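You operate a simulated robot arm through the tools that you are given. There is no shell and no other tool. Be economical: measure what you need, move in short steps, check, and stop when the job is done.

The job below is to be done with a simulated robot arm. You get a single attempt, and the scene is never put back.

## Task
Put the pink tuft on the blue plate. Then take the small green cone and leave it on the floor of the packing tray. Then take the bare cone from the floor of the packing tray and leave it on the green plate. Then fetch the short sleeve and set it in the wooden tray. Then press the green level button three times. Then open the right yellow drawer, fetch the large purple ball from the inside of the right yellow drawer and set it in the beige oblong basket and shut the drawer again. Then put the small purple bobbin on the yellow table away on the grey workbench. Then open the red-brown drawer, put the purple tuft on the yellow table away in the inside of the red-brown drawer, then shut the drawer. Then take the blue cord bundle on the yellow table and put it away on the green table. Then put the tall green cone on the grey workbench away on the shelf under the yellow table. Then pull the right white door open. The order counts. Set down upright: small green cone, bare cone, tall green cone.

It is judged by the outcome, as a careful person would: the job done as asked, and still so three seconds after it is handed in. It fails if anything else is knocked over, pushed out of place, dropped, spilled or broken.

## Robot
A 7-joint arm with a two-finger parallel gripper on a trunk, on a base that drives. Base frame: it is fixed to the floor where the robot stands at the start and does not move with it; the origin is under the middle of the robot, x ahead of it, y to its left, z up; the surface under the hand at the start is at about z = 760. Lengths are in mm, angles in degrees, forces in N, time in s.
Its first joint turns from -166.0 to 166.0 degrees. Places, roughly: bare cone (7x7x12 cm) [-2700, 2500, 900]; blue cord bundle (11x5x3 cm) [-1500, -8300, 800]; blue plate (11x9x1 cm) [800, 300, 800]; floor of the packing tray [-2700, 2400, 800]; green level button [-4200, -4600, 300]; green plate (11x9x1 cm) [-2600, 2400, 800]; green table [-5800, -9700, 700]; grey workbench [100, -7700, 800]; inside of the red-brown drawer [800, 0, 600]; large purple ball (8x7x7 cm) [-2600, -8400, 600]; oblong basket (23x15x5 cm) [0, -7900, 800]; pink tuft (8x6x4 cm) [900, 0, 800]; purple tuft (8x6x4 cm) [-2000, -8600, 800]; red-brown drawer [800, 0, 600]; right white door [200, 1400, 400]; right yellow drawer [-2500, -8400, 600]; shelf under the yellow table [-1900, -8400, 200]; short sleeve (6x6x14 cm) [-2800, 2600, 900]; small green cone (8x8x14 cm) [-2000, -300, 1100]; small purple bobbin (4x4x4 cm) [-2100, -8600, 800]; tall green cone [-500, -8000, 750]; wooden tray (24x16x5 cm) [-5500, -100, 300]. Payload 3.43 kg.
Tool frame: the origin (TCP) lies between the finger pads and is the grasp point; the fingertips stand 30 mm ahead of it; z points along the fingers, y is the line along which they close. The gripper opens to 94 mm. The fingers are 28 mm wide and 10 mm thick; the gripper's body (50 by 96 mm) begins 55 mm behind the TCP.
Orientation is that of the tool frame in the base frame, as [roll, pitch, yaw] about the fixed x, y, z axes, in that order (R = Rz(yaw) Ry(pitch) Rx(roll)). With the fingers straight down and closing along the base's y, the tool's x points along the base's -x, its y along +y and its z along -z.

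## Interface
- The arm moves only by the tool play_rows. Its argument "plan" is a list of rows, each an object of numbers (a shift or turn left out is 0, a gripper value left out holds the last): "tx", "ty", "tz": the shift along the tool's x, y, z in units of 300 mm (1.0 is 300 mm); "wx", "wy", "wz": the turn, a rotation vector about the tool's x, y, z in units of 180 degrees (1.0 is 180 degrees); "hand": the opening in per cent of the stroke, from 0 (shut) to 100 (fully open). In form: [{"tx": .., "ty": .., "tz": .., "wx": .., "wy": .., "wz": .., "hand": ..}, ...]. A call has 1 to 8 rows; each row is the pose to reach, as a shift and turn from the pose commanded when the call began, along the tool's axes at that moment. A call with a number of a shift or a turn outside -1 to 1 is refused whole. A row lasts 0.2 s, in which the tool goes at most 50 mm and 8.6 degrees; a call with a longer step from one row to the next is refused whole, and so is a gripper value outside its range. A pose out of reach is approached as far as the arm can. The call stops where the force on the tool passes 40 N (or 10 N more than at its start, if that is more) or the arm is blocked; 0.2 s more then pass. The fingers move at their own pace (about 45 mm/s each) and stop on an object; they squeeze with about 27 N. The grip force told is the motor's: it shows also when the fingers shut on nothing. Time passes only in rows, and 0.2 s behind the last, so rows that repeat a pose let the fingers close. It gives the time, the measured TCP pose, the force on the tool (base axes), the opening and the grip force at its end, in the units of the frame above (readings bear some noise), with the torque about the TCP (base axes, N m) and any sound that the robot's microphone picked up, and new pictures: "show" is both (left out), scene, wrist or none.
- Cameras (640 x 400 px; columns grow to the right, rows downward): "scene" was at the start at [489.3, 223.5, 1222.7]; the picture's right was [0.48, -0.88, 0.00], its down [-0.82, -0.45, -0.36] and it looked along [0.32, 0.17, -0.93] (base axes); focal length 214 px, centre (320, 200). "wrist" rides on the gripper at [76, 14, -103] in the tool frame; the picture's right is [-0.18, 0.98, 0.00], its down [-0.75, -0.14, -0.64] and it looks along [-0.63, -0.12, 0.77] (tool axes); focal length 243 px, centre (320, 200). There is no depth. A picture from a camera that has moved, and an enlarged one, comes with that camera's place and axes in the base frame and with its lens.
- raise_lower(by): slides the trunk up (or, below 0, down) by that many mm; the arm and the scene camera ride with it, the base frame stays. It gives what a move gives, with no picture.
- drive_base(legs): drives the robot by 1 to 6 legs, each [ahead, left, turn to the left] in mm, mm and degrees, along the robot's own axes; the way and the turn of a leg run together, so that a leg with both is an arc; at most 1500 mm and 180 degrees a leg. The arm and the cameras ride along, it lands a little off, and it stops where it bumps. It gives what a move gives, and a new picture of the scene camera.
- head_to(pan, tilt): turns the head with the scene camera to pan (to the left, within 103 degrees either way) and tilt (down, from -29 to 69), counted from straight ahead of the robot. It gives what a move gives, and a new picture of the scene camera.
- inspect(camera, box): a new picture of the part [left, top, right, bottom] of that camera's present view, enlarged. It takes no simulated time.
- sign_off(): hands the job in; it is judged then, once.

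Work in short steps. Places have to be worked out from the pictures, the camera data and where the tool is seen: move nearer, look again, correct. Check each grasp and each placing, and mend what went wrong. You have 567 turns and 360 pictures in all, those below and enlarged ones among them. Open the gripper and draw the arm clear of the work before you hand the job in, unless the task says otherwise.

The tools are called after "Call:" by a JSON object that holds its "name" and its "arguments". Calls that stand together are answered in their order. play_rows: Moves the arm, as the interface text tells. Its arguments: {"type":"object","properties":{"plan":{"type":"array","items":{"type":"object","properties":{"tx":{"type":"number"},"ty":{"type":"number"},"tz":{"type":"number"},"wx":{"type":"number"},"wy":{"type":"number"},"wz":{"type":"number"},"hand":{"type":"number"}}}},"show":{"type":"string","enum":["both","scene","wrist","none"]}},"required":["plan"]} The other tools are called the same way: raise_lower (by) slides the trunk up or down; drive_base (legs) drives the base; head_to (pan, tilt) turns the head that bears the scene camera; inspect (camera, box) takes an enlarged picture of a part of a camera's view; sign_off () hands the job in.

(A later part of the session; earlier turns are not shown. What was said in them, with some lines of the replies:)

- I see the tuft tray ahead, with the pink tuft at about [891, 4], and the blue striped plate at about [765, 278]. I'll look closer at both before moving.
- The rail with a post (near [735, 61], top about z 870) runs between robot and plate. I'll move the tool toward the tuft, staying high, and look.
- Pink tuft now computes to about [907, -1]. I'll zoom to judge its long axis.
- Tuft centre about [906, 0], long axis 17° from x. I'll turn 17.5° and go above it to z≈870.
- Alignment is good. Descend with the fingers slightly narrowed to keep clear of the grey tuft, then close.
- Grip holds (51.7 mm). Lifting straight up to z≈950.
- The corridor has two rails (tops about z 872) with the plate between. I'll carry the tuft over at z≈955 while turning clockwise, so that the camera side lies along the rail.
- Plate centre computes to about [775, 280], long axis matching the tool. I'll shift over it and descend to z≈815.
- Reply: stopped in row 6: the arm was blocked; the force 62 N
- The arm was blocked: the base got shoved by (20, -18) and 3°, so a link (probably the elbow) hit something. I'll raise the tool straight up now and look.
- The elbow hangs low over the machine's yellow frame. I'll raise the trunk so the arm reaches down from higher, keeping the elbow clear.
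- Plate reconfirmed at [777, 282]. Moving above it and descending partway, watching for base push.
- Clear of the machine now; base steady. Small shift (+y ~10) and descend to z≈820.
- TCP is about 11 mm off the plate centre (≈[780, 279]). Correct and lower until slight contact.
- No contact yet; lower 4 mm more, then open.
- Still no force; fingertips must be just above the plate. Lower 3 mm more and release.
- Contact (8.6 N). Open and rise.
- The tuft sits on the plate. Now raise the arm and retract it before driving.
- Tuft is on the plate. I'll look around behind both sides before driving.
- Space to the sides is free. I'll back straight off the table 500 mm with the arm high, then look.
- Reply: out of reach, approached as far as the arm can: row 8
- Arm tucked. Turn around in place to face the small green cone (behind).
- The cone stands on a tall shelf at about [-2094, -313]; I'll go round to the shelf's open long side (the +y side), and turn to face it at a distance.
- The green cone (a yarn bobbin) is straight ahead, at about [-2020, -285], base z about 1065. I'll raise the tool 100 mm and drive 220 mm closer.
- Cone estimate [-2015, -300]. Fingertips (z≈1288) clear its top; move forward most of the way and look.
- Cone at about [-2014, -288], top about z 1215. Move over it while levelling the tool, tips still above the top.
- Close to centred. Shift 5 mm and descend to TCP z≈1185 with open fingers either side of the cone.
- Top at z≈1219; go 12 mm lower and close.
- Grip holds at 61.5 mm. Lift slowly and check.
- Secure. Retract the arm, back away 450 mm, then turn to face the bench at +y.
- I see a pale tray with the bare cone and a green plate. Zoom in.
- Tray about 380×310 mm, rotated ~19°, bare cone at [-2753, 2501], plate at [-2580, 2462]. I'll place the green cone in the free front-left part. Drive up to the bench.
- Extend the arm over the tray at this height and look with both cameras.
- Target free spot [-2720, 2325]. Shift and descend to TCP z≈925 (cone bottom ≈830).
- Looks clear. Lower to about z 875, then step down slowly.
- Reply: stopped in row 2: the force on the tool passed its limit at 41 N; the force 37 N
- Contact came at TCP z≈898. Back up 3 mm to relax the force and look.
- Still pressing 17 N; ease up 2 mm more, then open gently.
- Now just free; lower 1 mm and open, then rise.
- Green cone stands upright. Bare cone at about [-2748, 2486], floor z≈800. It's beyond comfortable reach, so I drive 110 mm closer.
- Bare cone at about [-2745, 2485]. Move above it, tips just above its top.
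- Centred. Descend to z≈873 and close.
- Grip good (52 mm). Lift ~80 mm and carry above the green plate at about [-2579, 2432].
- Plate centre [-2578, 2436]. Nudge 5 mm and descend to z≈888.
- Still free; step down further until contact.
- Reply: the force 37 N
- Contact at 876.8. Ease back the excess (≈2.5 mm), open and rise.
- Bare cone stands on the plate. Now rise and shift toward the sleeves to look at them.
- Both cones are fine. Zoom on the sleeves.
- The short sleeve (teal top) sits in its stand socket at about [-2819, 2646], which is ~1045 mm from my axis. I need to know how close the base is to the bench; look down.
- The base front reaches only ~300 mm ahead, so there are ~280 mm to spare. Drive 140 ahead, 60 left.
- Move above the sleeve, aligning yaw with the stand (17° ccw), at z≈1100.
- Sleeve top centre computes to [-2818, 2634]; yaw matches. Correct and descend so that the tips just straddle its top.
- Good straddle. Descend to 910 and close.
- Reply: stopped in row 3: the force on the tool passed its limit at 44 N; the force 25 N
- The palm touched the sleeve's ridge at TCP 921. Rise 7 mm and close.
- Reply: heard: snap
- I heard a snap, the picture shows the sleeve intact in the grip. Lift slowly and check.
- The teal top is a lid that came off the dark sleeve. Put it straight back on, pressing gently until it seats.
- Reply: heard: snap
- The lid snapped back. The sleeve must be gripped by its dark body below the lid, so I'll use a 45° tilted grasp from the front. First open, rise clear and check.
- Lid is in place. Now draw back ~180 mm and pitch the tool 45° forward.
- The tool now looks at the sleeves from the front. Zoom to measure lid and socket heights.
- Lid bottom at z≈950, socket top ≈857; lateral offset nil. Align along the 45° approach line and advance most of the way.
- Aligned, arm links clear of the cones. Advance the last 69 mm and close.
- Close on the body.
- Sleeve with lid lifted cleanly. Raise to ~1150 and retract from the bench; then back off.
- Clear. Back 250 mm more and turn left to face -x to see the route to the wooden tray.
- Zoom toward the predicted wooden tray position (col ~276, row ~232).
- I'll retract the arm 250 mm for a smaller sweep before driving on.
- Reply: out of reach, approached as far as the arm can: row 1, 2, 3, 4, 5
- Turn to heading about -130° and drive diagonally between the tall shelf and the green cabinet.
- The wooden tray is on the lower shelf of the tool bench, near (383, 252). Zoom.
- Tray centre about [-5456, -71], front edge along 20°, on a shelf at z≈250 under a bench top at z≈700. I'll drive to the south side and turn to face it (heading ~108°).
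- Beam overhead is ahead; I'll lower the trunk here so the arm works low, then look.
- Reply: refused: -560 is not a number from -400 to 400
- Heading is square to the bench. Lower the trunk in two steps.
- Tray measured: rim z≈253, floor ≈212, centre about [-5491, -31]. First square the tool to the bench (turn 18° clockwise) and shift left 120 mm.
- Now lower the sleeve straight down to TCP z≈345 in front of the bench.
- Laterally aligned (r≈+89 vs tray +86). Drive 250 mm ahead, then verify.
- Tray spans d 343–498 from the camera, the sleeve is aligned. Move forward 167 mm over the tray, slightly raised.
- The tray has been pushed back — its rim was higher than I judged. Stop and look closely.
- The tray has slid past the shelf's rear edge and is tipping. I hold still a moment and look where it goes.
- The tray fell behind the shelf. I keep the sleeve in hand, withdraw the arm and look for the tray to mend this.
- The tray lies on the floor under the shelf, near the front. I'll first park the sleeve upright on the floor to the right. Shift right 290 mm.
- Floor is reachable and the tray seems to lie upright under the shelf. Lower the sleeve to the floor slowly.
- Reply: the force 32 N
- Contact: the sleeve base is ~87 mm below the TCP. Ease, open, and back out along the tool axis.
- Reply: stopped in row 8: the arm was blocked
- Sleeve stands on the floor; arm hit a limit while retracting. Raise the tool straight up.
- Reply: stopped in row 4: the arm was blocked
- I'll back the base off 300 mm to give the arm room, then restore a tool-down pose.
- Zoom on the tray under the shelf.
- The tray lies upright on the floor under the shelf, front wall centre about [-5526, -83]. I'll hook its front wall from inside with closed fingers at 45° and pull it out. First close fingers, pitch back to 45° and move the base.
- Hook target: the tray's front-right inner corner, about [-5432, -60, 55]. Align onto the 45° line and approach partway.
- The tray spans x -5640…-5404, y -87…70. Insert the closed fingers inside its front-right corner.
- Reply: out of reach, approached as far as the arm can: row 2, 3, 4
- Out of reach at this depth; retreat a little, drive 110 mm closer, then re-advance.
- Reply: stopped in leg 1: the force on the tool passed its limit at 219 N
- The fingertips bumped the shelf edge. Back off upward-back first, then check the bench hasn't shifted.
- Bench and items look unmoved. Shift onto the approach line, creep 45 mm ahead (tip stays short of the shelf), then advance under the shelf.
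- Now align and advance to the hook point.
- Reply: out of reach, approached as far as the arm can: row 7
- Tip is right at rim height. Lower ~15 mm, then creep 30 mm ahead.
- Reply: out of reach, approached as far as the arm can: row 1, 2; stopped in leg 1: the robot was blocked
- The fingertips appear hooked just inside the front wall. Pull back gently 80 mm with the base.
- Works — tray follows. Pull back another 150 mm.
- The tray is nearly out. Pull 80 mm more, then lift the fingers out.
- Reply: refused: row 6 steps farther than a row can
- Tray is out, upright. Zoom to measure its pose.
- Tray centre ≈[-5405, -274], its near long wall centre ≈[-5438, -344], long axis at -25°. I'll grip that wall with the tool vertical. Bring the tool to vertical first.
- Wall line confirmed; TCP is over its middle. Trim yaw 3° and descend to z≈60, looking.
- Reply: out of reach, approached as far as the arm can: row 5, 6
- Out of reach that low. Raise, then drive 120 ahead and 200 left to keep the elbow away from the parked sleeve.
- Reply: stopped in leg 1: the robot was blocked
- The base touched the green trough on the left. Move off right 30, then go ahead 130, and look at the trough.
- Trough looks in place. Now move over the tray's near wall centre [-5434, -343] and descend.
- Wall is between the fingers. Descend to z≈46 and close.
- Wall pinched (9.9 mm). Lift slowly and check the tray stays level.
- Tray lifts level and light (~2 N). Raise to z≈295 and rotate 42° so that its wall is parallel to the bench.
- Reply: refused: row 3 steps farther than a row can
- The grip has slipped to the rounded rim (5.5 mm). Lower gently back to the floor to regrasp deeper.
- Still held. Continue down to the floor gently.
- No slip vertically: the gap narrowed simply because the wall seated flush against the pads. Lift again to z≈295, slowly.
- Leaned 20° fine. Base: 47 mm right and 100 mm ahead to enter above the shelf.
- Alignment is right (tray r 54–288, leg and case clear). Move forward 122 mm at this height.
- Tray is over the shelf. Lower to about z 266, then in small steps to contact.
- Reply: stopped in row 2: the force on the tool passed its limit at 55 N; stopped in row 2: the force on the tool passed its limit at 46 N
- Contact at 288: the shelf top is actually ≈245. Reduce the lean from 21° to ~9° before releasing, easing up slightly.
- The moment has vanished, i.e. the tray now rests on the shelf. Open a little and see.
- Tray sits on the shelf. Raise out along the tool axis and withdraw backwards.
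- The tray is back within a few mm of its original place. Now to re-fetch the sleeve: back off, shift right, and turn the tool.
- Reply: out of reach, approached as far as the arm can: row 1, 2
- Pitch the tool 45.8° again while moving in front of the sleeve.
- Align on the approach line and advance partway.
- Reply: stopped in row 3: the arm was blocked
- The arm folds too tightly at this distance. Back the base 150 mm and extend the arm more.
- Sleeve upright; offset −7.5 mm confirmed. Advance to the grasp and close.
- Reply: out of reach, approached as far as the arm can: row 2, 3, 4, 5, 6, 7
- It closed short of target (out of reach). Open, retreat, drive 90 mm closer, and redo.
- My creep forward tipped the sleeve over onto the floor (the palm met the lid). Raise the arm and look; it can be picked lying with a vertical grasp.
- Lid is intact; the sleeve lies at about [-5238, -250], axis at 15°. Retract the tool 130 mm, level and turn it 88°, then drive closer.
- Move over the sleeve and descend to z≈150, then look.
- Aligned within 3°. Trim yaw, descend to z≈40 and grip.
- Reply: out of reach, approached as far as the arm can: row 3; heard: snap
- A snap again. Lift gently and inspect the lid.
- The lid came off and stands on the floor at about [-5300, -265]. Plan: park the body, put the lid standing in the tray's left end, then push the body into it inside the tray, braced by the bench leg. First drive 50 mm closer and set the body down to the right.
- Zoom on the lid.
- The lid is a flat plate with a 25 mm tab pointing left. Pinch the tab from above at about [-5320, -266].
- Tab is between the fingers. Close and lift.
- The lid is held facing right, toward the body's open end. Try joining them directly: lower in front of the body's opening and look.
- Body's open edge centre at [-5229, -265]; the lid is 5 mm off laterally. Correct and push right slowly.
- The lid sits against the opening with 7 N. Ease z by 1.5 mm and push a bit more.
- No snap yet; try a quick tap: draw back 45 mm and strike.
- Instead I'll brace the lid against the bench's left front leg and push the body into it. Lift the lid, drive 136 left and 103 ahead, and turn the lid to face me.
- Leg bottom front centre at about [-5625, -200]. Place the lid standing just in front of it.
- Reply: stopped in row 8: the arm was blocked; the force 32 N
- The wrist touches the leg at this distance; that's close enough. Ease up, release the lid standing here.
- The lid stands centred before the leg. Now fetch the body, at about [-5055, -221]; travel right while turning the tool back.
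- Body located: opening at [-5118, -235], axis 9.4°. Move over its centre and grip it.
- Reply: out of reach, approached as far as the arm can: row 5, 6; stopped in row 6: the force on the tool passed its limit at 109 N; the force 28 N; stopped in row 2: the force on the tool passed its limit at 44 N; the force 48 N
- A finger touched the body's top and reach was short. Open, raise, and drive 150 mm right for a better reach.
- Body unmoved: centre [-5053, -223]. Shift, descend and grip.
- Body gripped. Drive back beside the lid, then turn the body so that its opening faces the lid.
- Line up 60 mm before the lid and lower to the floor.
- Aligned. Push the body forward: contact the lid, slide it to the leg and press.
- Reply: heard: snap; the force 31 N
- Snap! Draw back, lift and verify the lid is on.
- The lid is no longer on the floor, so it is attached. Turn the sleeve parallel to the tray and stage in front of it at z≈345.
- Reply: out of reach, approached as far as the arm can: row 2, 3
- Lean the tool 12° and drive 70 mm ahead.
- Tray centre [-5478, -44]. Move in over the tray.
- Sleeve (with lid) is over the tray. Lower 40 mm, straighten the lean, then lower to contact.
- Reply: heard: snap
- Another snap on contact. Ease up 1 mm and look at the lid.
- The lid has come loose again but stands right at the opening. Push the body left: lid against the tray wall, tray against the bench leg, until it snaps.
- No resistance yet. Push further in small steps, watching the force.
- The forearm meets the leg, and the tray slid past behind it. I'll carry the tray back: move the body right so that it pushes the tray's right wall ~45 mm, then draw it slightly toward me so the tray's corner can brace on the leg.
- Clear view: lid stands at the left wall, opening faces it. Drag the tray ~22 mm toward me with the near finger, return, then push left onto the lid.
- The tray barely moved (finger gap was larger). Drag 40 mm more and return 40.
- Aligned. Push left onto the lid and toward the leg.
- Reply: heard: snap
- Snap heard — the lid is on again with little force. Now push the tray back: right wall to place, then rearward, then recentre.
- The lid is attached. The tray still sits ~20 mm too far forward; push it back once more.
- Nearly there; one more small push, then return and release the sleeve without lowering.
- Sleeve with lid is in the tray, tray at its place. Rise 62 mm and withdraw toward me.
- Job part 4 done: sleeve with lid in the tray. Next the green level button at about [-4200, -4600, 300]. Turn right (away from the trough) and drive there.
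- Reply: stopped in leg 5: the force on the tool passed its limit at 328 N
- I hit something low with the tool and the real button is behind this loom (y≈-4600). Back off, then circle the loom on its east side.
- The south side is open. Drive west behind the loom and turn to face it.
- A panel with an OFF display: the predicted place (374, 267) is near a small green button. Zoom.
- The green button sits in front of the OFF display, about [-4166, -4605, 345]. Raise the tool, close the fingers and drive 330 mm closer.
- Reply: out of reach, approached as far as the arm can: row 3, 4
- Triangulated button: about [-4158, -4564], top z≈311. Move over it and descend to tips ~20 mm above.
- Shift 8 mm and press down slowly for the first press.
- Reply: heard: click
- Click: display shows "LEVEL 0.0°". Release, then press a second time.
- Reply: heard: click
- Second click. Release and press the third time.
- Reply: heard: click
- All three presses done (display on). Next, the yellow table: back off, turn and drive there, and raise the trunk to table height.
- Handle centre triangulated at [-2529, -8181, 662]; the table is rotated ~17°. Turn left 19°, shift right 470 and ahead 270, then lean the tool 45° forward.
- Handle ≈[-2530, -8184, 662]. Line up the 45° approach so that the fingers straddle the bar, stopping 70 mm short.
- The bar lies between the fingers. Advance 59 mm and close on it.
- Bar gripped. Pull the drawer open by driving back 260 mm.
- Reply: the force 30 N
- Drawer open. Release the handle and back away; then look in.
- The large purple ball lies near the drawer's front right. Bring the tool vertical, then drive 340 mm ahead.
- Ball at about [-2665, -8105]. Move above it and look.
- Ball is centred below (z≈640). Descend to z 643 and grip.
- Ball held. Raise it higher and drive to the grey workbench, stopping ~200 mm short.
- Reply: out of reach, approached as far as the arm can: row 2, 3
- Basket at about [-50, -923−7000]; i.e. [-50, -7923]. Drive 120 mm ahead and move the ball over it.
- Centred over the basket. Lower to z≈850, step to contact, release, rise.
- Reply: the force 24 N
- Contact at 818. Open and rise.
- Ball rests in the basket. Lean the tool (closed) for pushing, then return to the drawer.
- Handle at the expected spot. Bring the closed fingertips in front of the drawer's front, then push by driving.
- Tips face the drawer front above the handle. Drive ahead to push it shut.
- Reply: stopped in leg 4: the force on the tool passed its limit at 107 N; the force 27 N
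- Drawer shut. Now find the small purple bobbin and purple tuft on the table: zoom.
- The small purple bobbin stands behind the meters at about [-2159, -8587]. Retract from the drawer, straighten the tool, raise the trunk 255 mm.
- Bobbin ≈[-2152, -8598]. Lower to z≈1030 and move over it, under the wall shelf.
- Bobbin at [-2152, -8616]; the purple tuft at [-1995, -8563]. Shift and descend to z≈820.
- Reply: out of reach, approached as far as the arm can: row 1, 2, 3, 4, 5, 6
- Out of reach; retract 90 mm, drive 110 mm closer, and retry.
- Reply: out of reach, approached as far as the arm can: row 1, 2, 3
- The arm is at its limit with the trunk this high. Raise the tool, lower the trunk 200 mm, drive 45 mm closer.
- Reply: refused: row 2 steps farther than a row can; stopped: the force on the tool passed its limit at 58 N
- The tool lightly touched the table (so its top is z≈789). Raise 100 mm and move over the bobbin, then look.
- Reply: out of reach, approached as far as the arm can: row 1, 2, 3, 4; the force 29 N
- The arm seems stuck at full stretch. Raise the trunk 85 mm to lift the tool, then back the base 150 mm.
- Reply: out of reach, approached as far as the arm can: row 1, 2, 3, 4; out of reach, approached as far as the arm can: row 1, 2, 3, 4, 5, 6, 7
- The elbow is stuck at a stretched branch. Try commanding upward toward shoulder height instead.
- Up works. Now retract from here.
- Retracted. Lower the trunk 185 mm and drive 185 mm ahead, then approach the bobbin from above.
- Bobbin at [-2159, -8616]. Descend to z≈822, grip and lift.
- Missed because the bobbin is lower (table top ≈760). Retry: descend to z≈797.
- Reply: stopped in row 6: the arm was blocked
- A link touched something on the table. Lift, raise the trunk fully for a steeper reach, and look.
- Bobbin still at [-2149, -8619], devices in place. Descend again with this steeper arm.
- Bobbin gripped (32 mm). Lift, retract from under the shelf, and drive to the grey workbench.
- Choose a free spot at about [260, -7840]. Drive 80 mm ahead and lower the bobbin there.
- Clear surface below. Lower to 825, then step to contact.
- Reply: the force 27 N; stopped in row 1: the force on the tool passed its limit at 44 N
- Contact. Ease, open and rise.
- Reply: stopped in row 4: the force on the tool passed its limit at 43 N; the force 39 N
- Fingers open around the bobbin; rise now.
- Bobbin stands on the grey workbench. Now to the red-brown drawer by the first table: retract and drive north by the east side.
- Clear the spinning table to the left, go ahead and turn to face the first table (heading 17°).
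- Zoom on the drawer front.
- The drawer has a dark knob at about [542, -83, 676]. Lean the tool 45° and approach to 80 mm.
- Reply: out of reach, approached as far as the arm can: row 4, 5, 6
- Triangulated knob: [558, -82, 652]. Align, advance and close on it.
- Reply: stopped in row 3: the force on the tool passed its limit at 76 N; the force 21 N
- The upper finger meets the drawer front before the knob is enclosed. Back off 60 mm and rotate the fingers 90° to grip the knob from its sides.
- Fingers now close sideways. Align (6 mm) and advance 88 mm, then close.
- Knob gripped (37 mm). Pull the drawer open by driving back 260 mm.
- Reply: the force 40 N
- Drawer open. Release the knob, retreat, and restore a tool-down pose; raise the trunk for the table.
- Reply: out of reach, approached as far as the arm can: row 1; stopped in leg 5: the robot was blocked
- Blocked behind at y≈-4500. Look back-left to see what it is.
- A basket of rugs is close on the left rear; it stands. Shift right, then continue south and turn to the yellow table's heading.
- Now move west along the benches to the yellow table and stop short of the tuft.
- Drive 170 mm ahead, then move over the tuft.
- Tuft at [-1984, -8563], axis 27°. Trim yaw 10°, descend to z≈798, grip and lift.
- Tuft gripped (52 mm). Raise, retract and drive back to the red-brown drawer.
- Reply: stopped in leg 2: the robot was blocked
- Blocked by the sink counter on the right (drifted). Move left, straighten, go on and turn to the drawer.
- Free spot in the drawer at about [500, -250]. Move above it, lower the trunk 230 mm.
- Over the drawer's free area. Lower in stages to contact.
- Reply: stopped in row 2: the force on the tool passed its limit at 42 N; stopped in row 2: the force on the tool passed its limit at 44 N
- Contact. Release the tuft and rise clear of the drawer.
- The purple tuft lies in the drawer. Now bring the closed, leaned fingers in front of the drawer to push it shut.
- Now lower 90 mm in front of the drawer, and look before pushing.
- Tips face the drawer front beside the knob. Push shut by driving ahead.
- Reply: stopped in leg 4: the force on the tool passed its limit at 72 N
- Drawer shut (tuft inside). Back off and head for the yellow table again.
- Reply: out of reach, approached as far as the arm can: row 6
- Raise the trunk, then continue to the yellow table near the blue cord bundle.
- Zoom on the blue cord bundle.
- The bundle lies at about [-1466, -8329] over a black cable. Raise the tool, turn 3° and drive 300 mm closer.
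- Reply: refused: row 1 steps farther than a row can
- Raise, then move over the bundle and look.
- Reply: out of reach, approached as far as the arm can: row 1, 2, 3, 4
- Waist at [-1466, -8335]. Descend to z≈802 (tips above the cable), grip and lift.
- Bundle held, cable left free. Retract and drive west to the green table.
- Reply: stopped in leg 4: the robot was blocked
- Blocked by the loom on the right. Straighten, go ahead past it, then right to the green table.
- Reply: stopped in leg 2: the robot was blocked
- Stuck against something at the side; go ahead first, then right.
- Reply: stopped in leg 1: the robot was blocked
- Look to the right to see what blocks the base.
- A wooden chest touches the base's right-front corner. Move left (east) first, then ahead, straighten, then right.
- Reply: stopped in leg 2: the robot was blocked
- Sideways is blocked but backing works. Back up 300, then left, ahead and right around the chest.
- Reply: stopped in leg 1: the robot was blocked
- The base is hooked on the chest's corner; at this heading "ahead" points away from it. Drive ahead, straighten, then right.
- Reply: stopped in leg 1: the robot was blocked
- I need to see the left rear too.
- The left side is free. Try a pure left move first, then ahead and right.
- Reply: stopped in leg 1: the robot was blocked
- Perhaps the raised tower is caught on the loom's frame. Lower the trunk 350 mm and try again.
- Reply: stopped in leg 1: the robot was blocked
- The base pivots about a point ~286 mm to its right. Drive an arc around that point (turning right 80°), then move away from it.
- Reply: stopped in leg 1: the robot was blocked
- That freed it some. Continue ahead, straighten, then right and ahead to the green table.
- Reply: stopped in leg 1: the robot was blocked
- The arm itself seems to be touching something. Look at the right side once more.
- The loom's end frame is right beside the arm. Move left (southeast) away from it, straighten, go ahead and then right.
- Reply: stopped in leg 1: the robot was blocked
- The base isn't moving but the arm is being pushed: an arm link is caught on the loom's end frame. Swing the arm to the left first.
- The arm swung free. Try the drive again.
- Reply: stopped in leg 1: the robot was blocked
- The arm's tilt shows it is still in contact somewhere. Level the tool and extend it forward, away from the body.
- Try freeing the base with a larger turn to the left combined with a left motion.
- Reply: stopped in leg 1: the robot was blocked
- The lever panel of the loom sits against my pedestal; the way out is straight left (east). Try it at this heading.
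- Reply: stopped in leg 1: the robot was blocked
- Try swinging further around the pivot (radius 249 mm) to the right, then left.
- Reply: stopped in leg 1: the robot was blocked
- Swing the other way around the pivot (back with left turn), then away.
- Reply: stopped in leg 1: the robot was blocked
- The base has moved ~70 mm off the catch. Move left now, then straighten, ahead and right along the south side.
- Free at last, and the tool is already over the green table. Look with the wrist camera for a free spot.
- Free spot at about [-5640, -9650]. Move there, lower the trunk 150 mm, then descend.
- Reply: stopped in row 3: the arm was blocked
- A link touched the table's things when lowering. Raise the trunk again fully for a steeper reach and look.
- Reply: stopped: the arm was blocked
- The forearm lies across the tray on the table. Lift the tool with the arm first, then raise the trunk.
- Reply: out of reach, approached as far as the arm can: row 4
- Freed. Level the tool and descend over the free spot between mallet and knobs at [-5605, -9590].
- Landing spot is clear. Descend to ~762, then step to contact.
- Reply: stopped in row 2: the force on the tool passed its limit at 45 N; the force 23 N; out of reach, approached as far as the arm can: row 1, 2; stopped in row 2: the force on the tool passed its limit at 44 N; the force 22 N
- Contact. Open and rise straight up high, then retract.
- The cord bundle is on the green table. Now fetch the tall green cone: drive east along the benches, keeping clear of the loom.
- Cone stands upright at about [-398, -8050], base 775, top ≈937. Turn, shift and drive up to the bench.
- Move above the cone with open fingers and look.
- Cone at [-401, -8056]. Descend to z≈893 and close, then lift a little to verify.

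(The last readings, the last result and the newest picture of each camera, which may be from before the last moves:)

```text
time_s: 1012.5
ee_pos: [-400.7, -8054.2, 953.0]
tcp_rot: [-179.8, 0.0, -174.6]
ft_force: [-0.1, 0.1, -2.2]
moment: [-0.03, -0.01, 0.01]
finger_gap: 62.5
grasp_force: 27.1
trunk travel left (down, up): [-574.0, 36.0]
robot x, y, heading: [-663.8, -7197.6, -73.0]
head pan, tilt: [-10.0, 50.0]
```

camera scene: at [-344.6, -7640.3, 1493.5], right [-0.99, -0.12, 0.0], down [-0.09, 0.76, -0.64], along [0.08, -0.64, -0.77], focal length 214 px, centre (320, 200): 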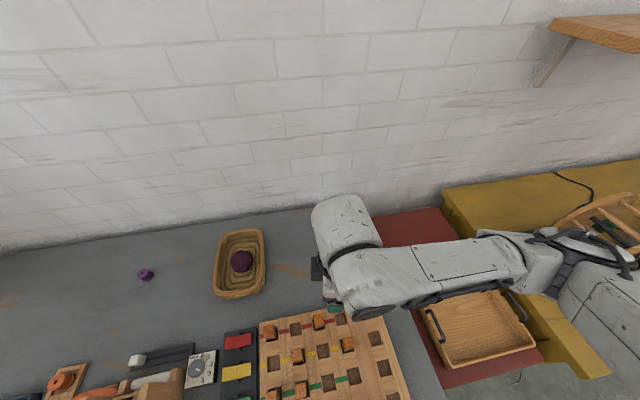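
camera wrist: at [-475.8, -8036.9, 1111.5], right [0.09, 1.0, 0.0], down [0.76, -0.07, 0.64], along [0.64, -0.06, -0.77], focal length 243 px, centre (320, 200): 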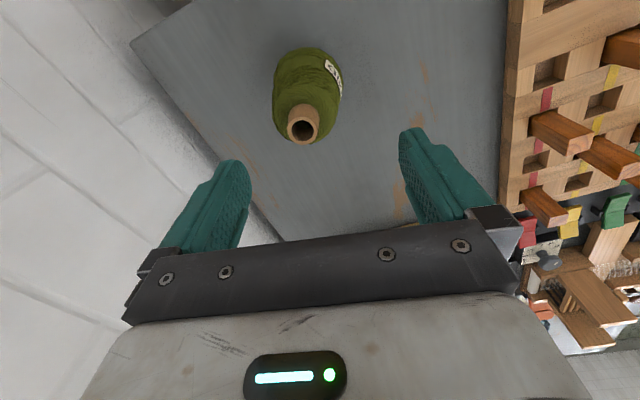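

Cone gripped (62 mm). Raise and retract, then drive to the yellow table's middle bay.

Call:
{"name": "play_rows", "arguments": {"plan": [{"tz": -0.12}, {"tz": -0.23}, {"tz": -0.23, "tx": 0.03, "ty": 0.15}, {"tz": -0.23, "tx": 0.06, "ty": 0.3}, {"tz": -0.23, "tx": 0.09, "ty": 0.45}, {"tz": -0.23, "tx": 0.12, "ty": 0.6}, {"tz": -0.23, "tx": 0.15, "ty": 0.74}, {"tz": -0.23, "tx": 0.167, "ty": 0.816}], "show": "none"}}

Call:
{"name": "drive_base", "arguments": {"legs": [[-700, 0, 0], [0, -1500, 0], [0, -183, 0], [390, 0, 0]]}}

```text
time_s: 1014.3
ee_pos: [-473.1, -7811.8, 1022.8]
tcp_rot: [-179.7, 0.1, -174.6]
ft_force: [1.2, 0.0, -3.1]
moment: [0.02, -0.01, 0.05]
finger_gap: 62.7
grasp_force: 27.0
trunk travel left (down, up): [-574.0, 36.0]
robot x, y, heading: [-668.0, -7199.8, -73.2]
head pan, tilt: [-10.0, 50.0]
```

```text
time_s: 1028.2
ee_pos: [-2130.1, -7978.1, 1021.9]
tcp_rot: [-179.8, 0.1, -173.8]
ft_force: [-0.1, 0.3, -2.5]
moment: [0.0, -0.01, 0.01]
finger_gap: 62.3
grasp_force: 27.2
trunk travel left (down, up): [-574.0, 36.0]
robot x, y, heading: [-2332.6, -7367.1, -72.1]
head pan, tilt: [-10.0, 50.0]
camera scene: at [-2003.6, -7804.7, 1493.5], right [-0.99, -0.13, 0.0], down [-0.1, 0.76, -0.64], along [0.09, -0.64, -0.77], focal length 214 px, centre (320, 200)
```

scene: 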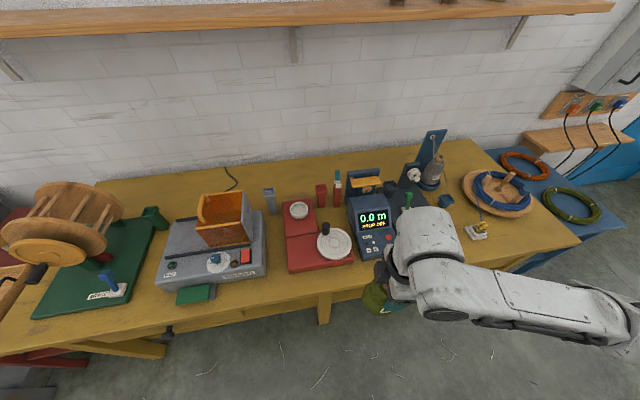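

Well placed. Lower the trunk in two steps in front of the table.

Call:
{"name": "raise_lower", "arguments": {"by": -400}}

Call:
{"name": "raise_lower", "arguments": {"by": -170}}

```text
time_s: 1032.1
ee_pos: [-2130.4, -7978.1, 623.8]
tcp_rot: [-179.8, 0.0, -173.8]
ft_force: [1.0, 0.1, -2.7]
moment: [-0.01, -0.01, 0.02]
finger_gap: 62.3
grasp_force: 27.2
trunk travel left (down, up): [-174.0, 436.0]
robot x, y, heading: [-2329.6, -7367.0, -72.5]
head pan, tilt: [-10.0, 50.0]
```

```text
time_s: 1034.0
ee_pos: [-2129.6, -7978.1, 453.1]
tcp_rot: [-179.8, 0.2, -173.8]
ft_force: [0.4, -0.4, -3.1]
moment: [0.0, 0.03, 0.0]
finger_gap: 62.1
grasp_force: 26.9
trunk travel left (down, up): [-4.0, 606.0]
robot x, y, heading: [-2326.4, -7366.1, -72.4]
head pan, tilt: [-10.0, 50.0]
```

Lower to z≈372 and move forward under the table over the shelf.

Call:
{"name": "play_rows", "arguments": {"plan": [{"tz": 0.13}, {"tz": 0.27}, {"tz": 0.27, "tx": -0.006, "ty": -0.14}, {"tz": 0.27, "tx": -0.013, "ty": -0.29}, {"tz": 0.27, "tx": -0.02, "ty": -0.43}, {"tz": 0.27, "tx": -0.026, "ty": -0.57}, {"tz": 0.27, "tx": -0.031, "ty": -0.69}, {"tz": 0.27, "tx": -0.035, "ty": -0.79}], "show": "none"}}

```text
time_s: 1035.8
ee_pos: [-2093.1, -8213.8, 372.9]
tcp_rot: [-179.8, 0.2, -173.8]
ft_force: [0.3, 0.3, -2.4]
moment: [0.02, -0.01, 0.01]
finger_gap: 62.4
grasp_force: 27.0
trunk travel left (down, up): [-4.0, 606.0]
robot x, y, heading: [-2331.2, -7367.7, -72.7]
head pan, tilt: [-10.0, 50.0]
```

In place. Lower step by step to the shelf.

Call:
{"name": "play_rows", "arguments": {"plan": [{"tz": 0.02}, {"tz": 0.04}], "show": "none"}}

Call:
{"name": "play_rows", "arguments": {"plan": [{"tz": 0.02}, {"tz": 0.04}], "show": "none"}}

Call:
{"name": "play_rows", "arguments": {"plan": [{"tz": 0.02}, {"tz": 0.04}], "show": "none"}}

```text
time_s: 1036.4
ee_pos: [-2092.5, -8213.2, 359.7]
tcp_rot: [-179.7, 0.1, -173.7]
ft_force: [0.0, 0.2, -2.6]
moment: [-0.05, 0.02, 0.02]
finger_gap: 62.1
grasp_force: 27.3
trunk travel left (down, up): [-4.0, 606.0]
robot x, y, heading: [-2332.6, -7366.9, -72.3]
head pan, tilt: [-10.0, 50.0]
```

```text
time_s: 1037.0
ee_pos: [-2094.0, -8212.9, 346.7]
tcp_rot: [-179.8, 0.1, -173.8]
ft_force: [-0.4, -1.2, -2.6]
moment: [-0.02, 0.01, 0.03]
finger_gap: 62.3
grasp_force: 27.0
trunk travel left (down, up): [-4.0, 606.0]
robot x, y, heading: [-2333.4, -7368.7, -72.5]
head pan, tilt: [-10.0, 50.0]
```

```text
time_s: 1037.6
ee_pos: [-2093.8, -8212.7, 336.7]
tcp_rot: [-179.8, 0.1, -173.8]
ft_force: [-0.2, 0.4, -2.0]
moment: [0.03, 0.02, -0.01]
finger_gap: 62.3
grasp_force: 26.9
trunk travel left (down, up): [-4.0, 606.0]
robot x, y, heading: [-2333.2, -7367.6, -72.5]
head pan, tilt: [-10.0, 50.0]
```

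Call:
{"name": "play_rows", "arguments": {"plan": [{"tz": 0.015}, {"tz": 0.03}], "show": "none"}}

Call:
{"name": "play_rows", "arguments": {"plan": [{"tz": 0.015}, {"tz": 0.03}], "show": "wrist"}}

```text
time_s: 1038.2
ee_pos: [-2093.6, -8212.5, 327.0]
tcp_rot: [-179.8, 0.1, -173.8]
ft_force: [0.5, -1.0, -2.5]
moment: [0.01, -0.03, 0.01]
finger_gap: 62.0
grasp_force: 26.6
trunk travel left (down, up): [-4.0, 606.0]
robot x, y, heading: [-2334.1, -7367.5, -72.4]
head pan, tilt: [-10.0, 50.0]
```

```text
time_s: 1038.8
ee_pos: [-2093.8, -8213.4, 320.3]
tcp_rot: [-179.8, 0.1, -173.8]
ft_force: [0.9, -0.7, -2.7]
moment: [0.0, 0.01, -0.02]
finger_gap: 62.2
grasp_force: 27.2
trunk travel left (down, up): [-4.0, 606.0]
robot x, y, heading: [-2330.5, -7370.1, -72.4]
head pan, tilt: [-10.0, 50.0]
camera wrist: at [-2170.7, -8206.3, 421.7], right [0.08, 1.0, 0.0], down [0.76, -0.06, 0.64], along [0.64, -0.05, -0.76], focal length 243 px, centre (320, 200)
```

wrist: 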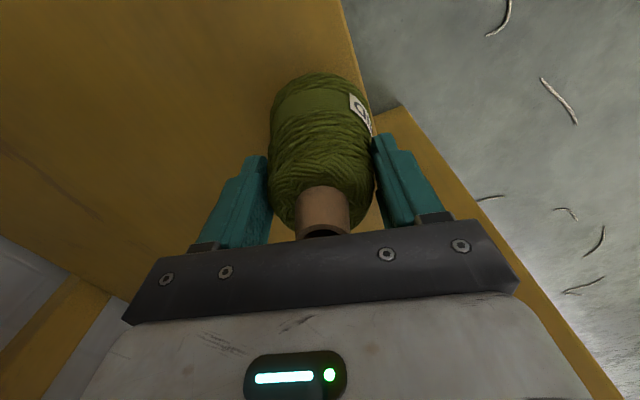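

The cone is only ~41 mm from the shelf's front edge; move 45 mm further in, then lower to contact.

Call:
{"name": "play_rows", "arguments": {"plan": [{"tx": -0.014, "ty": -0.07}, {"tx": -0.028, "ty": -0.147}], "show": "none"}}

Call:
{"name": "play_rows", "arguments": {"plan": [{"tz": 0.015}, {"tz": 0.03}], "show": "none"}}

Call:
{"name": "play_rows", "arguments": {"plan": [{"tz": 0.012}, {"tz": 0.024}], "show": "none"}}

```text
time_s: 1039.4
ee_pos: [-2081.7, -8256.9, 316.8]
tcp_rot: [-179.7, 0.1, -173.8]
ft_force: [-0.6, 0.0, -2.1]
moment: [0.0, -0.02, 0.02]
finger_gap: 62.0
grasp_force: 27.1
trunk travel left (down, up): [-4.0, 606.0]
robot x, y, heading: [-2331.6, -7365.3, -72.4]
head pan, tilt: [-10.0, 50.0]
```

```text
time_s: 1040.0
ee_pos: [-2081.8, -8258.9, 313.5]
tcp_rot: [-179.4, 0.2, -173.7]
ft_force: [-1.4, 3.9, 38.6]
moment: [0.25, -0.08, -0.16]
finger_gap: 62.8
grasp_force: 26.5
trunk travel left (down, up): [-4.0, 606.0]
robot x, y, heading: [-2333.3, -7362.0, -72.5]
head pan, tilt: [-10.0, 50.0]
```

```text
time_s: 1040.6
ee_pos: [-2080.4, -8257.0, 303.9]
tcp_rot: [-179.6, 0.3, -173.8]
ft_force: [2.1, -3.7, 36.5]
moment: [-0.15, -0.29, -0.13]
finger_gap: 64.9
grasp_force: 26.9
trunk travel left (down, up): [-4.0, 606.0]
robot x, y, heading: [-2333.9, -7369.7, -72.6]
head pan, tilt: [-10.0, 50.0]
```

Contact at 314. Ease up 9 mm to unload, then open and rise straight.

Call:
{"name": "play_rows", "arguments": {"plan": [{"tz": -0.015}, {"tz": -0.022}], "show": "none"}}

```text
time_s: 1041.2
ee_pos: [-2080.8, -8253.5, 306.0]
tcp_rot: [179.8, -0.1, -173.8]
ft_force: [1.2, -0.1, -3.0]
moment: [0.02, 0.02, -0.01]
finger_gap: 64.4
grasp_force: 27.3
trunk travel left (down, up): [-4.0, 606.0]
robot x, y, heading: [-2331.2, -7366.9, -72.2]
head pan, tilt: [-10.0, 50.0]
```

Release the cone, raise a little, and turn the open fingers 79° around it so that I can withdraw without touching it.

Call:
{"name": "play_rows", "arguments": {"plan": [{"tz": 0.006, "hand": 75}, {"tz": 0.006, "hand": 100}, {"tz": 0.006, "hand": 100}, {"tz": -0.08, "hand": 100}, {"tz": -0.16, "hand": 100}, {"tz": -0.2, "hand": 100}], "show": "none"}}

Call:
{"name": "play_rows", "arguments": {"plan": [{"wz": 0.046}, {"wz": 0.092}, {"wz": 0.138}, {"wz": 0.184}, {"wz": 0.23}, {"wz": 0.276}, {"wz": 0.322}, {"wz": 0.368}], "show": "none"}}

Call:
{"name": "play_rows", "arguments": {"plan": [{"wz": 0.04}, {"wz": 0.072}, {"wz": 0.072, "tx": 0.1}, {"wz": 0.072, "tx": 0.25}, {"wz": 0.072, "tx": 0.4}, {"wz": 0.072, "tx": 0.55}, {"wz": 0.072, "tx": 0.7}, {"wz": 0.072, "tx": 0.82}], "show": "none"}}

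```text
time_s: 1042.6
ee_pos: [-2081.0, -8255.7, 367.8]
tcp_rot: [179.9, 0.1, -173.9]
ft_force: [-0.3, 0.8, 0.3]
moment: [0.0, 0.01, -0.01]
finger_gap: 93.8
grasp_force: 0.1
trunk travel left (down, up): [-4.0, 606.0]
robot x, y, heading: [-2330.2, -7369.5, -72.1]
head pan, tilt: [-10.0, 50.0]
```

```text
time_s: 1044.4
ee_pos: [-2080.2, -8255.0, 369.5]
tcp_rot: [179.9, 0.2, 119.8]
ft_force: [0.7, 0.2, 0.4]
moment: [-0.02, 0.0, -0.01]
finger_gap: 94.1
grasp_force: 0.0
trunk travel left (down, up): [-4.0, 606.0]
robot x, y, heading: [-2332.4, -7369.3, -72.4]
head pan, tilt: [-10.0, 50.0]
```

```text
time_s: 1046.2
ee_pos: [-2204.9, -8042.4, 367.6]
tcp_rot: [179.9, 0.2, 107.0]
ft_force: [0.0, -0.3, 0.1]
moment: [0.0, -0.01, -0.04]
finger_gap: 94.2
grasp_force: 0.1
trunk travel left (down, up): [-4.0, 606.0]
robot x, y, heading: [-2327.5, -7365.3, -72.4]
head pan, tilt: [-10.0, 50.0]
```

Check the cone with one wrist view.

Call:
{"name": "inspect", "arguments": {"camera": "wrist", "box": [0, 0, 640, 400]}}

```text
1.00 times, centred on (320, 200) of wrist (not enlarged: the box is as wide or as high as the picture)
camera zoom: at [-2213.8, -7964.2, 469.9], right [0.99, 0.11, 0.0], down [0.08, -0.76, 0.64], along [0.07, -0.64, -0.76], focal length 243 px, centre (320, 200)
```

zoom: 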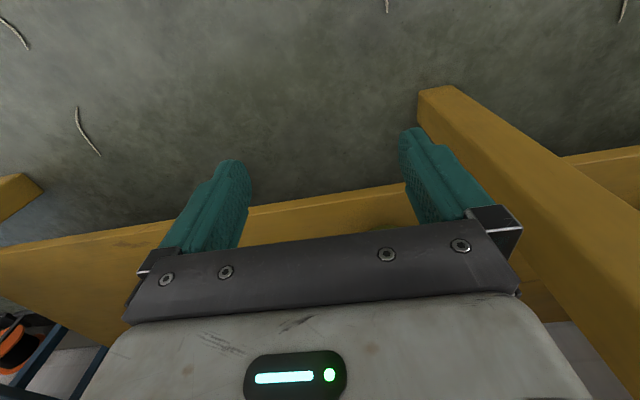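

Now the last part: the white door. Drive north by the east corridor.

Call:
{"name": "drive_base", "arguments": {"legs": [[-700, 0, 0], [0, 1500, 0], [0, 1500, 0], [0, 0, 162.4], [0, -420, 0], [1500, 0, 0]]}}

```text
time_s: 1080.2
ee_pos: [758.7, -3577.6, 368.4]
tcp_rot: [179.9, 0.2, -88.6]
ft_force: [0.9, 0.1, 0.1]
moment: [-0.02, 0.02, 0.0]
finger_gap: 94.1
grasp_force: 0.1
trunk travel left (down, up): [-4.0, 606.0]
robot x, y, heading: [699.8, -4263.6, 91.9]
head pan, tilt: [-10.0, 50.0]
camera scene: at [497.2, -3749.3, 923.5], right [0.99, -0.14, 0.0], down [-0.11, -0.76, -0.64], along [0.09, 0.64, -0.77], focal length 214 px, centre (320, 200)
```

scene: 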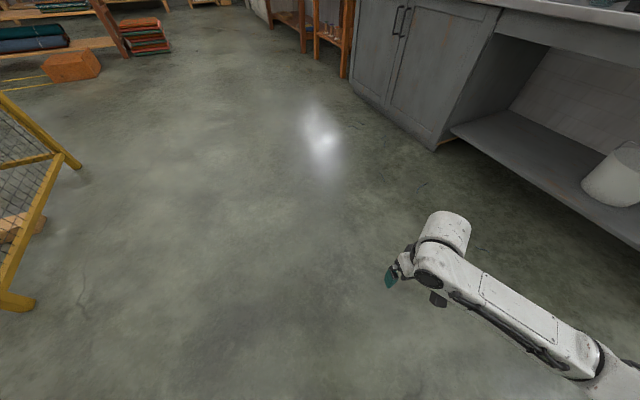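

Call:
{"name": "drive_base", "arguments": {"legs": [[1500, 0, -1], [900, 0, -1], [0, 1200, 0], [1500, 0, 0], [1450, 0, 0], [0, 0, -73]]}}

```text
time_s: 1114.5
ee_pos: [10.4, 1190.0, 367.5]
tcp_rot: [179.9, 0.2, -160.6]
ft_force: [1.1, -0.4, 1.2]
moment: [0.03, 0.01, -0.01]
finger_gap: 94.0
grasp_force: 0.1
trunk travel left (down, up): [-4.0, 606.0]
robot x, y, heading: [-661.9, 1035.5, 20.2]
head pan, tilt: [-10.0, 50.0]
camera scene: at [-236.4, 1385.2, 923.5], right [0.17, -0.98, 0.0], down [-0.75, -0.13, -0.64], along [0.63, 0.11, -0.77], focal length 214 px, centre (320, 200)
```

scene: 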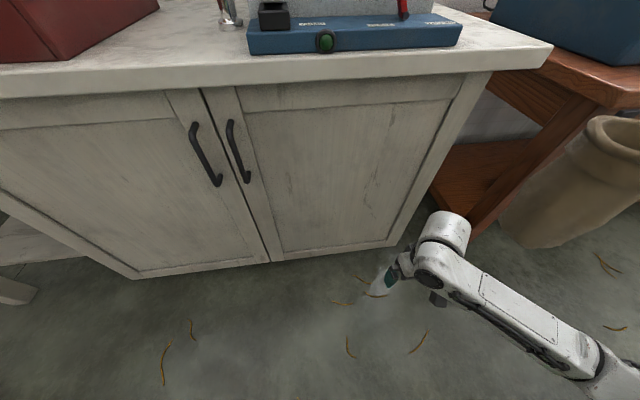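

I can see the right door's bar handle, at about [78, 1604], z 574–719. Raise the trunk, move left and pitch the tool 45° for a sideways grip on the bar.

Call:
{"name": "raise_lower", "arguments": {"by": 330}}

Call:
{"name": "play_rows", "arguments": {"plan": [{"ty": 0.15, "wy": -0.043, "hand": 60}, {"ty": 0.3, "wy": -0.086}, {"ty": 0.45, "wy": -0.129}, {"ty": 0.6, "wy": -0.172}, {"ty": 0.75, "wy": -0.215}, {"ty": 0.9, "wy": -0.25}], "show": "none"}}

```text
time_s: 1117.8
ee_pos: [10.4, 1190.1, 696.7]
tcp_rot: [180.0, 0.3, -160.5]
ft_force: [-0.3, -0.2, 0.0]
moment: [0.0, -0.01, 0.0]
finger_gap: 93.9
grasp_force: 0.0
trunk travel left (down, up): [-334.0, 276.0]
robot x, y, heading: [-661.9, 1037.3, 19.9]
head pan, tilt: [-10.0, 50.0]
```

```text
time_s: 1119.2
ee_pos: [-81.1, 1444.6, 693.7]
tcp_rot: [179.9, 45.4, -160.7]
ft_force: [0.2, -0.4, -0.5]
moment: [0.01, 0.03, 0.03]
finger_gap: 56.4
grasp_force: 0.0
trunk travel left (down, up): [-334.0, 276.0]
robot x, y, heading: [-657.2, 1038.6, 20.2]
head pan, tilt: [-10.0, 50.0]
```

Call:
{"name": "play_rows", "arguments": {"plan": [{"tx": -0.09, "ty": 0.08, "tz": 0.07}, {"tx": -0.18, "ty": 0.16, "tz": 0.14}, {"tx": -0.27, "ty": 0.245, "tz": 0.215}, {"tx": -0.366, "ty": 0.327, "tz": 0.29}], "show": "wrist"}}

```text
time_s: 1120.2
ee_pos: [18.6, 1581.9, 713.6]
tcp_rot: [179.9, 45.2, -160.7]
ft_force: [0.4, -0.1, 0.3]
moment: [0.03, -0.02, -0.02]
finger_gap: 56.2
grasp_force: 0.1
trunk travel left (down, up): [-334.0, 276.0]
robot x, y, heading: [-660.1, 1035.2, 19.9]
head pan, tilt: [-10.0, 50.0]
camera wrist: at [-104.3, 1553.8, 731.9], right [-0.2, 0.97, 0.13], down [0.12, -0.11, 0.99], along [0.97, 0.22, -0.09], focal length 243 px, centre (320, 200)
```

wrist: 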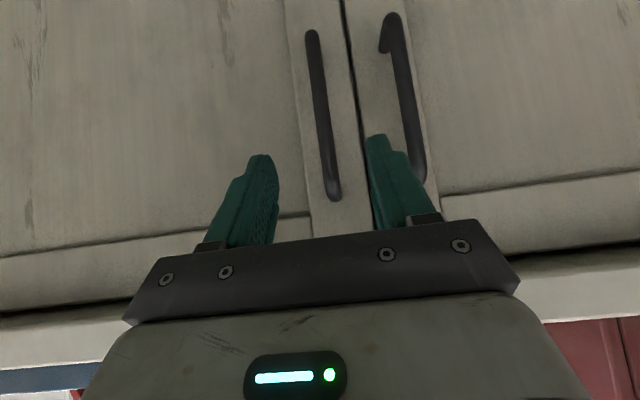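

The right door's bar is centred between the fingers (≈[86, 1608]). Advance 89 mm and close.

Call:
{"name": "play_rows", "arguments": {"plan": [{"tx": -0.005, "ty": 0.005, "tz": 0.1}, {"tx": -0.011, "ty": 0.01, "tz": 0.2}, {"tx": -0.017, "ty": 0.01, "tz": 0.295}, {"tx": -0.017, "ty": 0.01, "tz": 0.295, "hand": 0}, {"tx": -0.017, "ty": 0.01, "tz": 0.295, "hand": 0}, {"tx": -0.017, "ty": 0.01, "tz": 0.295, "hand": 0}, {"tx": -0.017, "ty": 0.01, "tz": 0.295, "hand": 0}], "show": "none"}}

```text
time_s: 1121.8
ee_pos: [81.2, 1607.3, 652.8]
tcp_rot: [-180.0, 45.1, -160.8]
ft_force: [2.4, -12.0, 2.0]
moment: [0.12, 0.01, 0.13]
finger_gap: 16.5
grasp_force: 43.9
trunk travel left (down, up): [-334.0, 276.0]
robot x, y, heading: [-657.4, 1036.8, 19.7]
head pan, tilt: [-10.0, 50.0]
```

Bar gripped. Pull the door along its arc (about 22°) with the arm.

Call:
{"name": "play_rows", "arguments": {"plan": [{"tz": -0.05, "tx": 0.05, "ty": -0.004}, {"tz": -0.1008, "tx": 0.1005, "ty": -0.008}, {"tz": -0.15, "tx": 0.15, "ty": -0.017}, {"tz": -0.201, "tx": 0.2005, "ty": -0.028}, {"tz": -0.25, "tx": 0.25, "ty": -0.042}, {"tz": -0.3, "tx": 0.299, "ty": -0.057}, {"tz": -0.3967, "tx": 0.3956, "ty": -0.098}], "show": "none"}}

```text
time_s: 1122.8
ee_pos: [6.4, 1565.2, 653.8]
tcp_rot: [-179.8, 45.0, -161.2]
ft_force: [0.4, 0.2, -3.4]
moment: [0.35, -0.59, -0.09]
finger_gap: 16.3
grasp_force: 45.0
trunk travel left (down, up): [-334.0, 276.0]
robot x, y, heading: [-659.5, 1039.8, 19.9]
head pan, tilt: [-10.0, 50.0]
stopped in row 5: the force on the tool passed its limit at 41 N (the readings are from after the stop); the commanded pose is now the measured one
```

Continue the arc in smaller steps.

Call:
{"name": "play_rows", "arguments": {"plan": [{"tz": -0.04, "tx": 0.04, "ty": -0.012}, {"tz": -0.08, "tx": 0.08, "ty": -0.026}, {"tz": -0.12, "tx": 0.12, "ty": -0.042}, {"tz": -0.16, "tx": 0.16, "ty": -0.06}, {"tz": -0.2, "tx": 0.2, "ty": -0.079}, {"tz": -0.2424, "tx": 0.242, "ty": -0.098}], "show": "none"}}

```text
time_s: 1124.4
ee_pos: [-77.6, 1499.3, 652.6]
tcp_rot: [-179.5, 45.0, -161.8]
ft_force: [0.5, -1.2, -1.5]
moment: [0.37, 0.11, -0.03]
finger_gap: 16.3
grasp_force: 45.1
trunk travel left (down, up): [-334.0, 276.0]
robot x, y, heading: [-657.8, 1036.1, 20.0]
head pan, tilt: [-10.0, 50.0]
stopped in row 6: the force on the tool passed its limit at 41 N (the readings are from after the stop); the commanded pose is now the measured one
```

Now swing it wider by driving back along the arc while holding the bar.

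Call:
{"name": "drive_base", "arguments": {"legs": [[-88, -42, 0], [-79, -56, 0], [-68, -69, 0], [-55, -80, 0]]}}

```text
time_s: 1125.7
ee_pos: [-140.5, 1424.6, 654.4]
tcp_rot: [-179.1, 45.0, -162.5]
ft_force: [0.4, -0.4, 0.3]
moment: [0.43, 0.24, 0.01]
finger_gap: 16.1
grasp_force: 44.6
trunk travel left (down, up): [-334.0, 276.0]
robot x, y, heading: [-725.8, 966.9, 19.4]
head pan, tilt: [-10.0, 50.0]
stopped in leg 1: the force on the tool passed its limit at 41 N (the readings are from after the stop); the commanded pose is now the measured one
camera scene: at [-302.0, 1311.7, 1253.5], right [0.17, -0.99, 0.0], down [-0.76, -0.13, -0.64], along [0.63, 0.11, -0.77], focal length 214 px, centre (320, 200)
```

scene: 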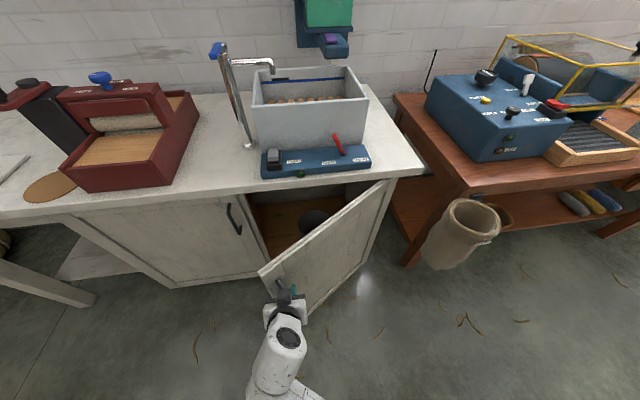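

The door is open about 30°. Continue with the arm in small steps (no more pictures needed).

Call:
{"name": "play_rows", "arguments": {"plan": [{"tz": -0.04, "tx": 0.04, "ty": -0.04}, {"tz": -0.08, "tx": 0.08, "ty": -0.085}, {"tz": -0.12, "tx": 0.12, "ty": -0.133}, {"tz": -0.1617, "tx": 0.161, "ty": -0.181}], "show": "none"}}

```text
time_s: 1126.8
ee_pos: [-183.8, 1345.7, 654.2]
tcp_rot: [-178.8, 45.1, -163.1]
ft_force: [2.5, -0.7, -6.4]
moment: [1.13, -0.33, -0.04]
finger_gap: 16.2
grasp_force: 45.1
trunk travel left (down, up): [-334.0, 276.0]
robot x, y, heading: [-725.5, 965.3, 19.4]
head pan, tilt: [-10.0, 50.0]
stopped in row 4: the force on the tool passed its limit at 40 N (the readings are from after the stop); the commanded pose is now the measured one
```

Call:
{"name": "drive_base", "arguments": {"legs": [[-62, -62, 0], [-58, -72, 0]]}}

```text
time_s: 1128.0
ee_pos: [-210.1, 1271.9, 654.6]
tcp_rot: [-178.7, 45.2, -163.8]
ft_force: [1.4, 0.0, -3.4]
moment: [1.26, 0.09, 0.03]
finger_gap: 16.4
grasp_force: 44.4
trunk travel left (down, up): [-334.0, 276.0]
robot x, y, heading: [-753.7, 897.7, 19.2]
head pan, tilt: [-10.0, 50.0]
stopped in leg 1: the force on the tool passed its limit at 46 N (the readings are from after the stop); the commanded pose is now the measured one
camera scene: at [-331.3, 1240.2, 1253.5], right [0.16, -0.99, 0.0], down [-0.76, -0.12, -0.64], along [0.63, 0.1, -0.77], focal length 214 px, centre (320, 200)
```

scene: 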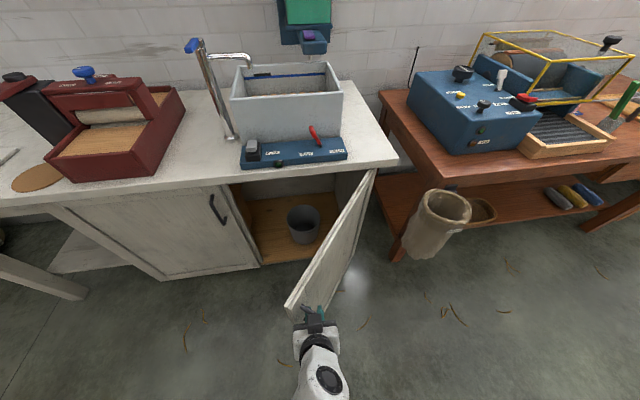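

Door ~50° open. One more pull to open it wider.

Call:
{"name": "drive_base", "arguments": {"legs": [[-52, -76, 0], [-40, -84, 0]]}}

```text
time_s: 1129.1
ee_pos: [-226.5, 1183.7, 653.8]
tcp_rot: [-178.6, 45.2, -164.6]
ft_force: [1.9, 1.2, -4.0]
moment: [1.43, 0.07, 0.0]
finger_gap: 16.2
grasp_force: 45.1
trunk travel left (down, up): [-334.0, 276.0]
robot x, y, heading: [-779.9, 815.1, 19.3]
head pan, tilt: [-10.0, 50.0]
stopped in leg 1: the force on the tool passed its limit at 44 N (the readings are from after the stop); the commanded pose is now the measured one
camera scene: at [-351.8, 1156.2, 1253.5], right [0.16, -0.99, 0.0], down [-0.76, -0.12, -0.64], along [0.63, 0.1, -0.77], focal length 214 px, centre (320, 200)
```

scene: 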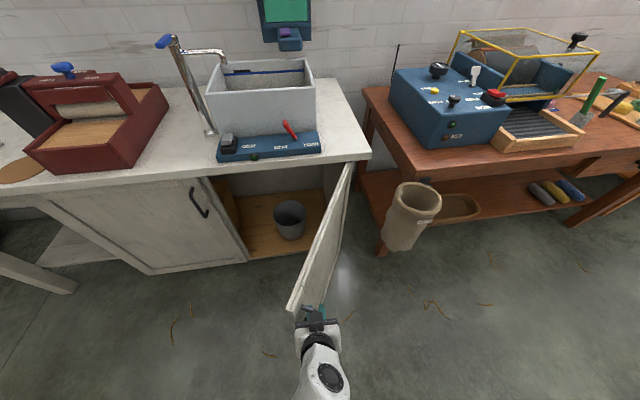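

The door stands well open. Release the handle and draw the arm clear.

Call:
{"name": "play_rows", "arguments": {"plan": [{"hand": 40}, {"hand": 70}, {"hand": 70}, {"tz": -0.05}, {"tz": -0.12}, {"tz": -0.2}, {"tz": -0.28}], "show": "none"}}

Call:
{"name": "drive_base", "arguments": {"legs": [[-250, 0, 0]]}}

```text
time_s: 1130.7
ee_pos: [-284.7, 1171.5, 713.3]
tcp_rot: [-178.4, 45.3, -164.2]
ft_force: [-0.5, 0.0, 0.5]
moment: [-0.02, -0.03, -0.01]
finger_gap: 65.7
grasp_force: 0.0
trunk travel left (down, up): [-334.0, 276.0]
robot x, y, heading: [-781.5, 813.6, 19.3]
head pan, tilt: [-10.0, 50.0]
no pictures are left
```

```text
time_s: 1132.6
ee_pos: [-523.8, 1085.5, 713.1]
tcp_rot: [-178.5, 45.3, -164.4]
ft_force: [-0.5, 0.9, 0.3]
moment: [-0.01, 0.02, 0.0]
finger_gap: 65.9
grasp_force: 0.1
trunk travel left (down, up): [-334.0, 276.0]
robot x, y, heading: [-1020.1, 730.6, 19.0]
head pan, tilt: [-10.0, 50.0]
```

The gripper is open, the arm is clear and the pictures are used up, so I hand the job in.

Call:
{"name": "sign_off", "arguments": {}}

```text
The job is handed in.
```

I worked through all eleven parts in the order you gave and handed the job in, but there were mishaps on the way and I could not check everything at the end.

**What went wrong:**
- **Wooden tray:** I knocked it off its shelf. I picked it up and set it back within a few millimetres of where it was.
- **Short sleeve:** its lid came off more than once and I snapped it back on. It ended in the tray lying on its side, with the lid on.
- **Bumps:** the robot or arm hit the first table's machine, the boxes beside the loom, the yellow table and the tray on the green table. The base also touched the green trough, the rug basket and the sink counter, and was stuck for a while against the end of the loom. I saw nothing knocked over, but did not check each item closely afterwards.

**What I could not confirm:**
- **Tall green cone:** I felt it reach the shelf under the yellow table and let it go upright, but my last picture there did not show it.
- **White door:** it was about 60° open when I let go. I had no pictures left after that.

In the last pictures I have of each, the other parts look as you asked: the tufts, small green cone, bare cone, ball, bobbin and cord bundle are in place, both drawers are shut, and the button clicked three times.
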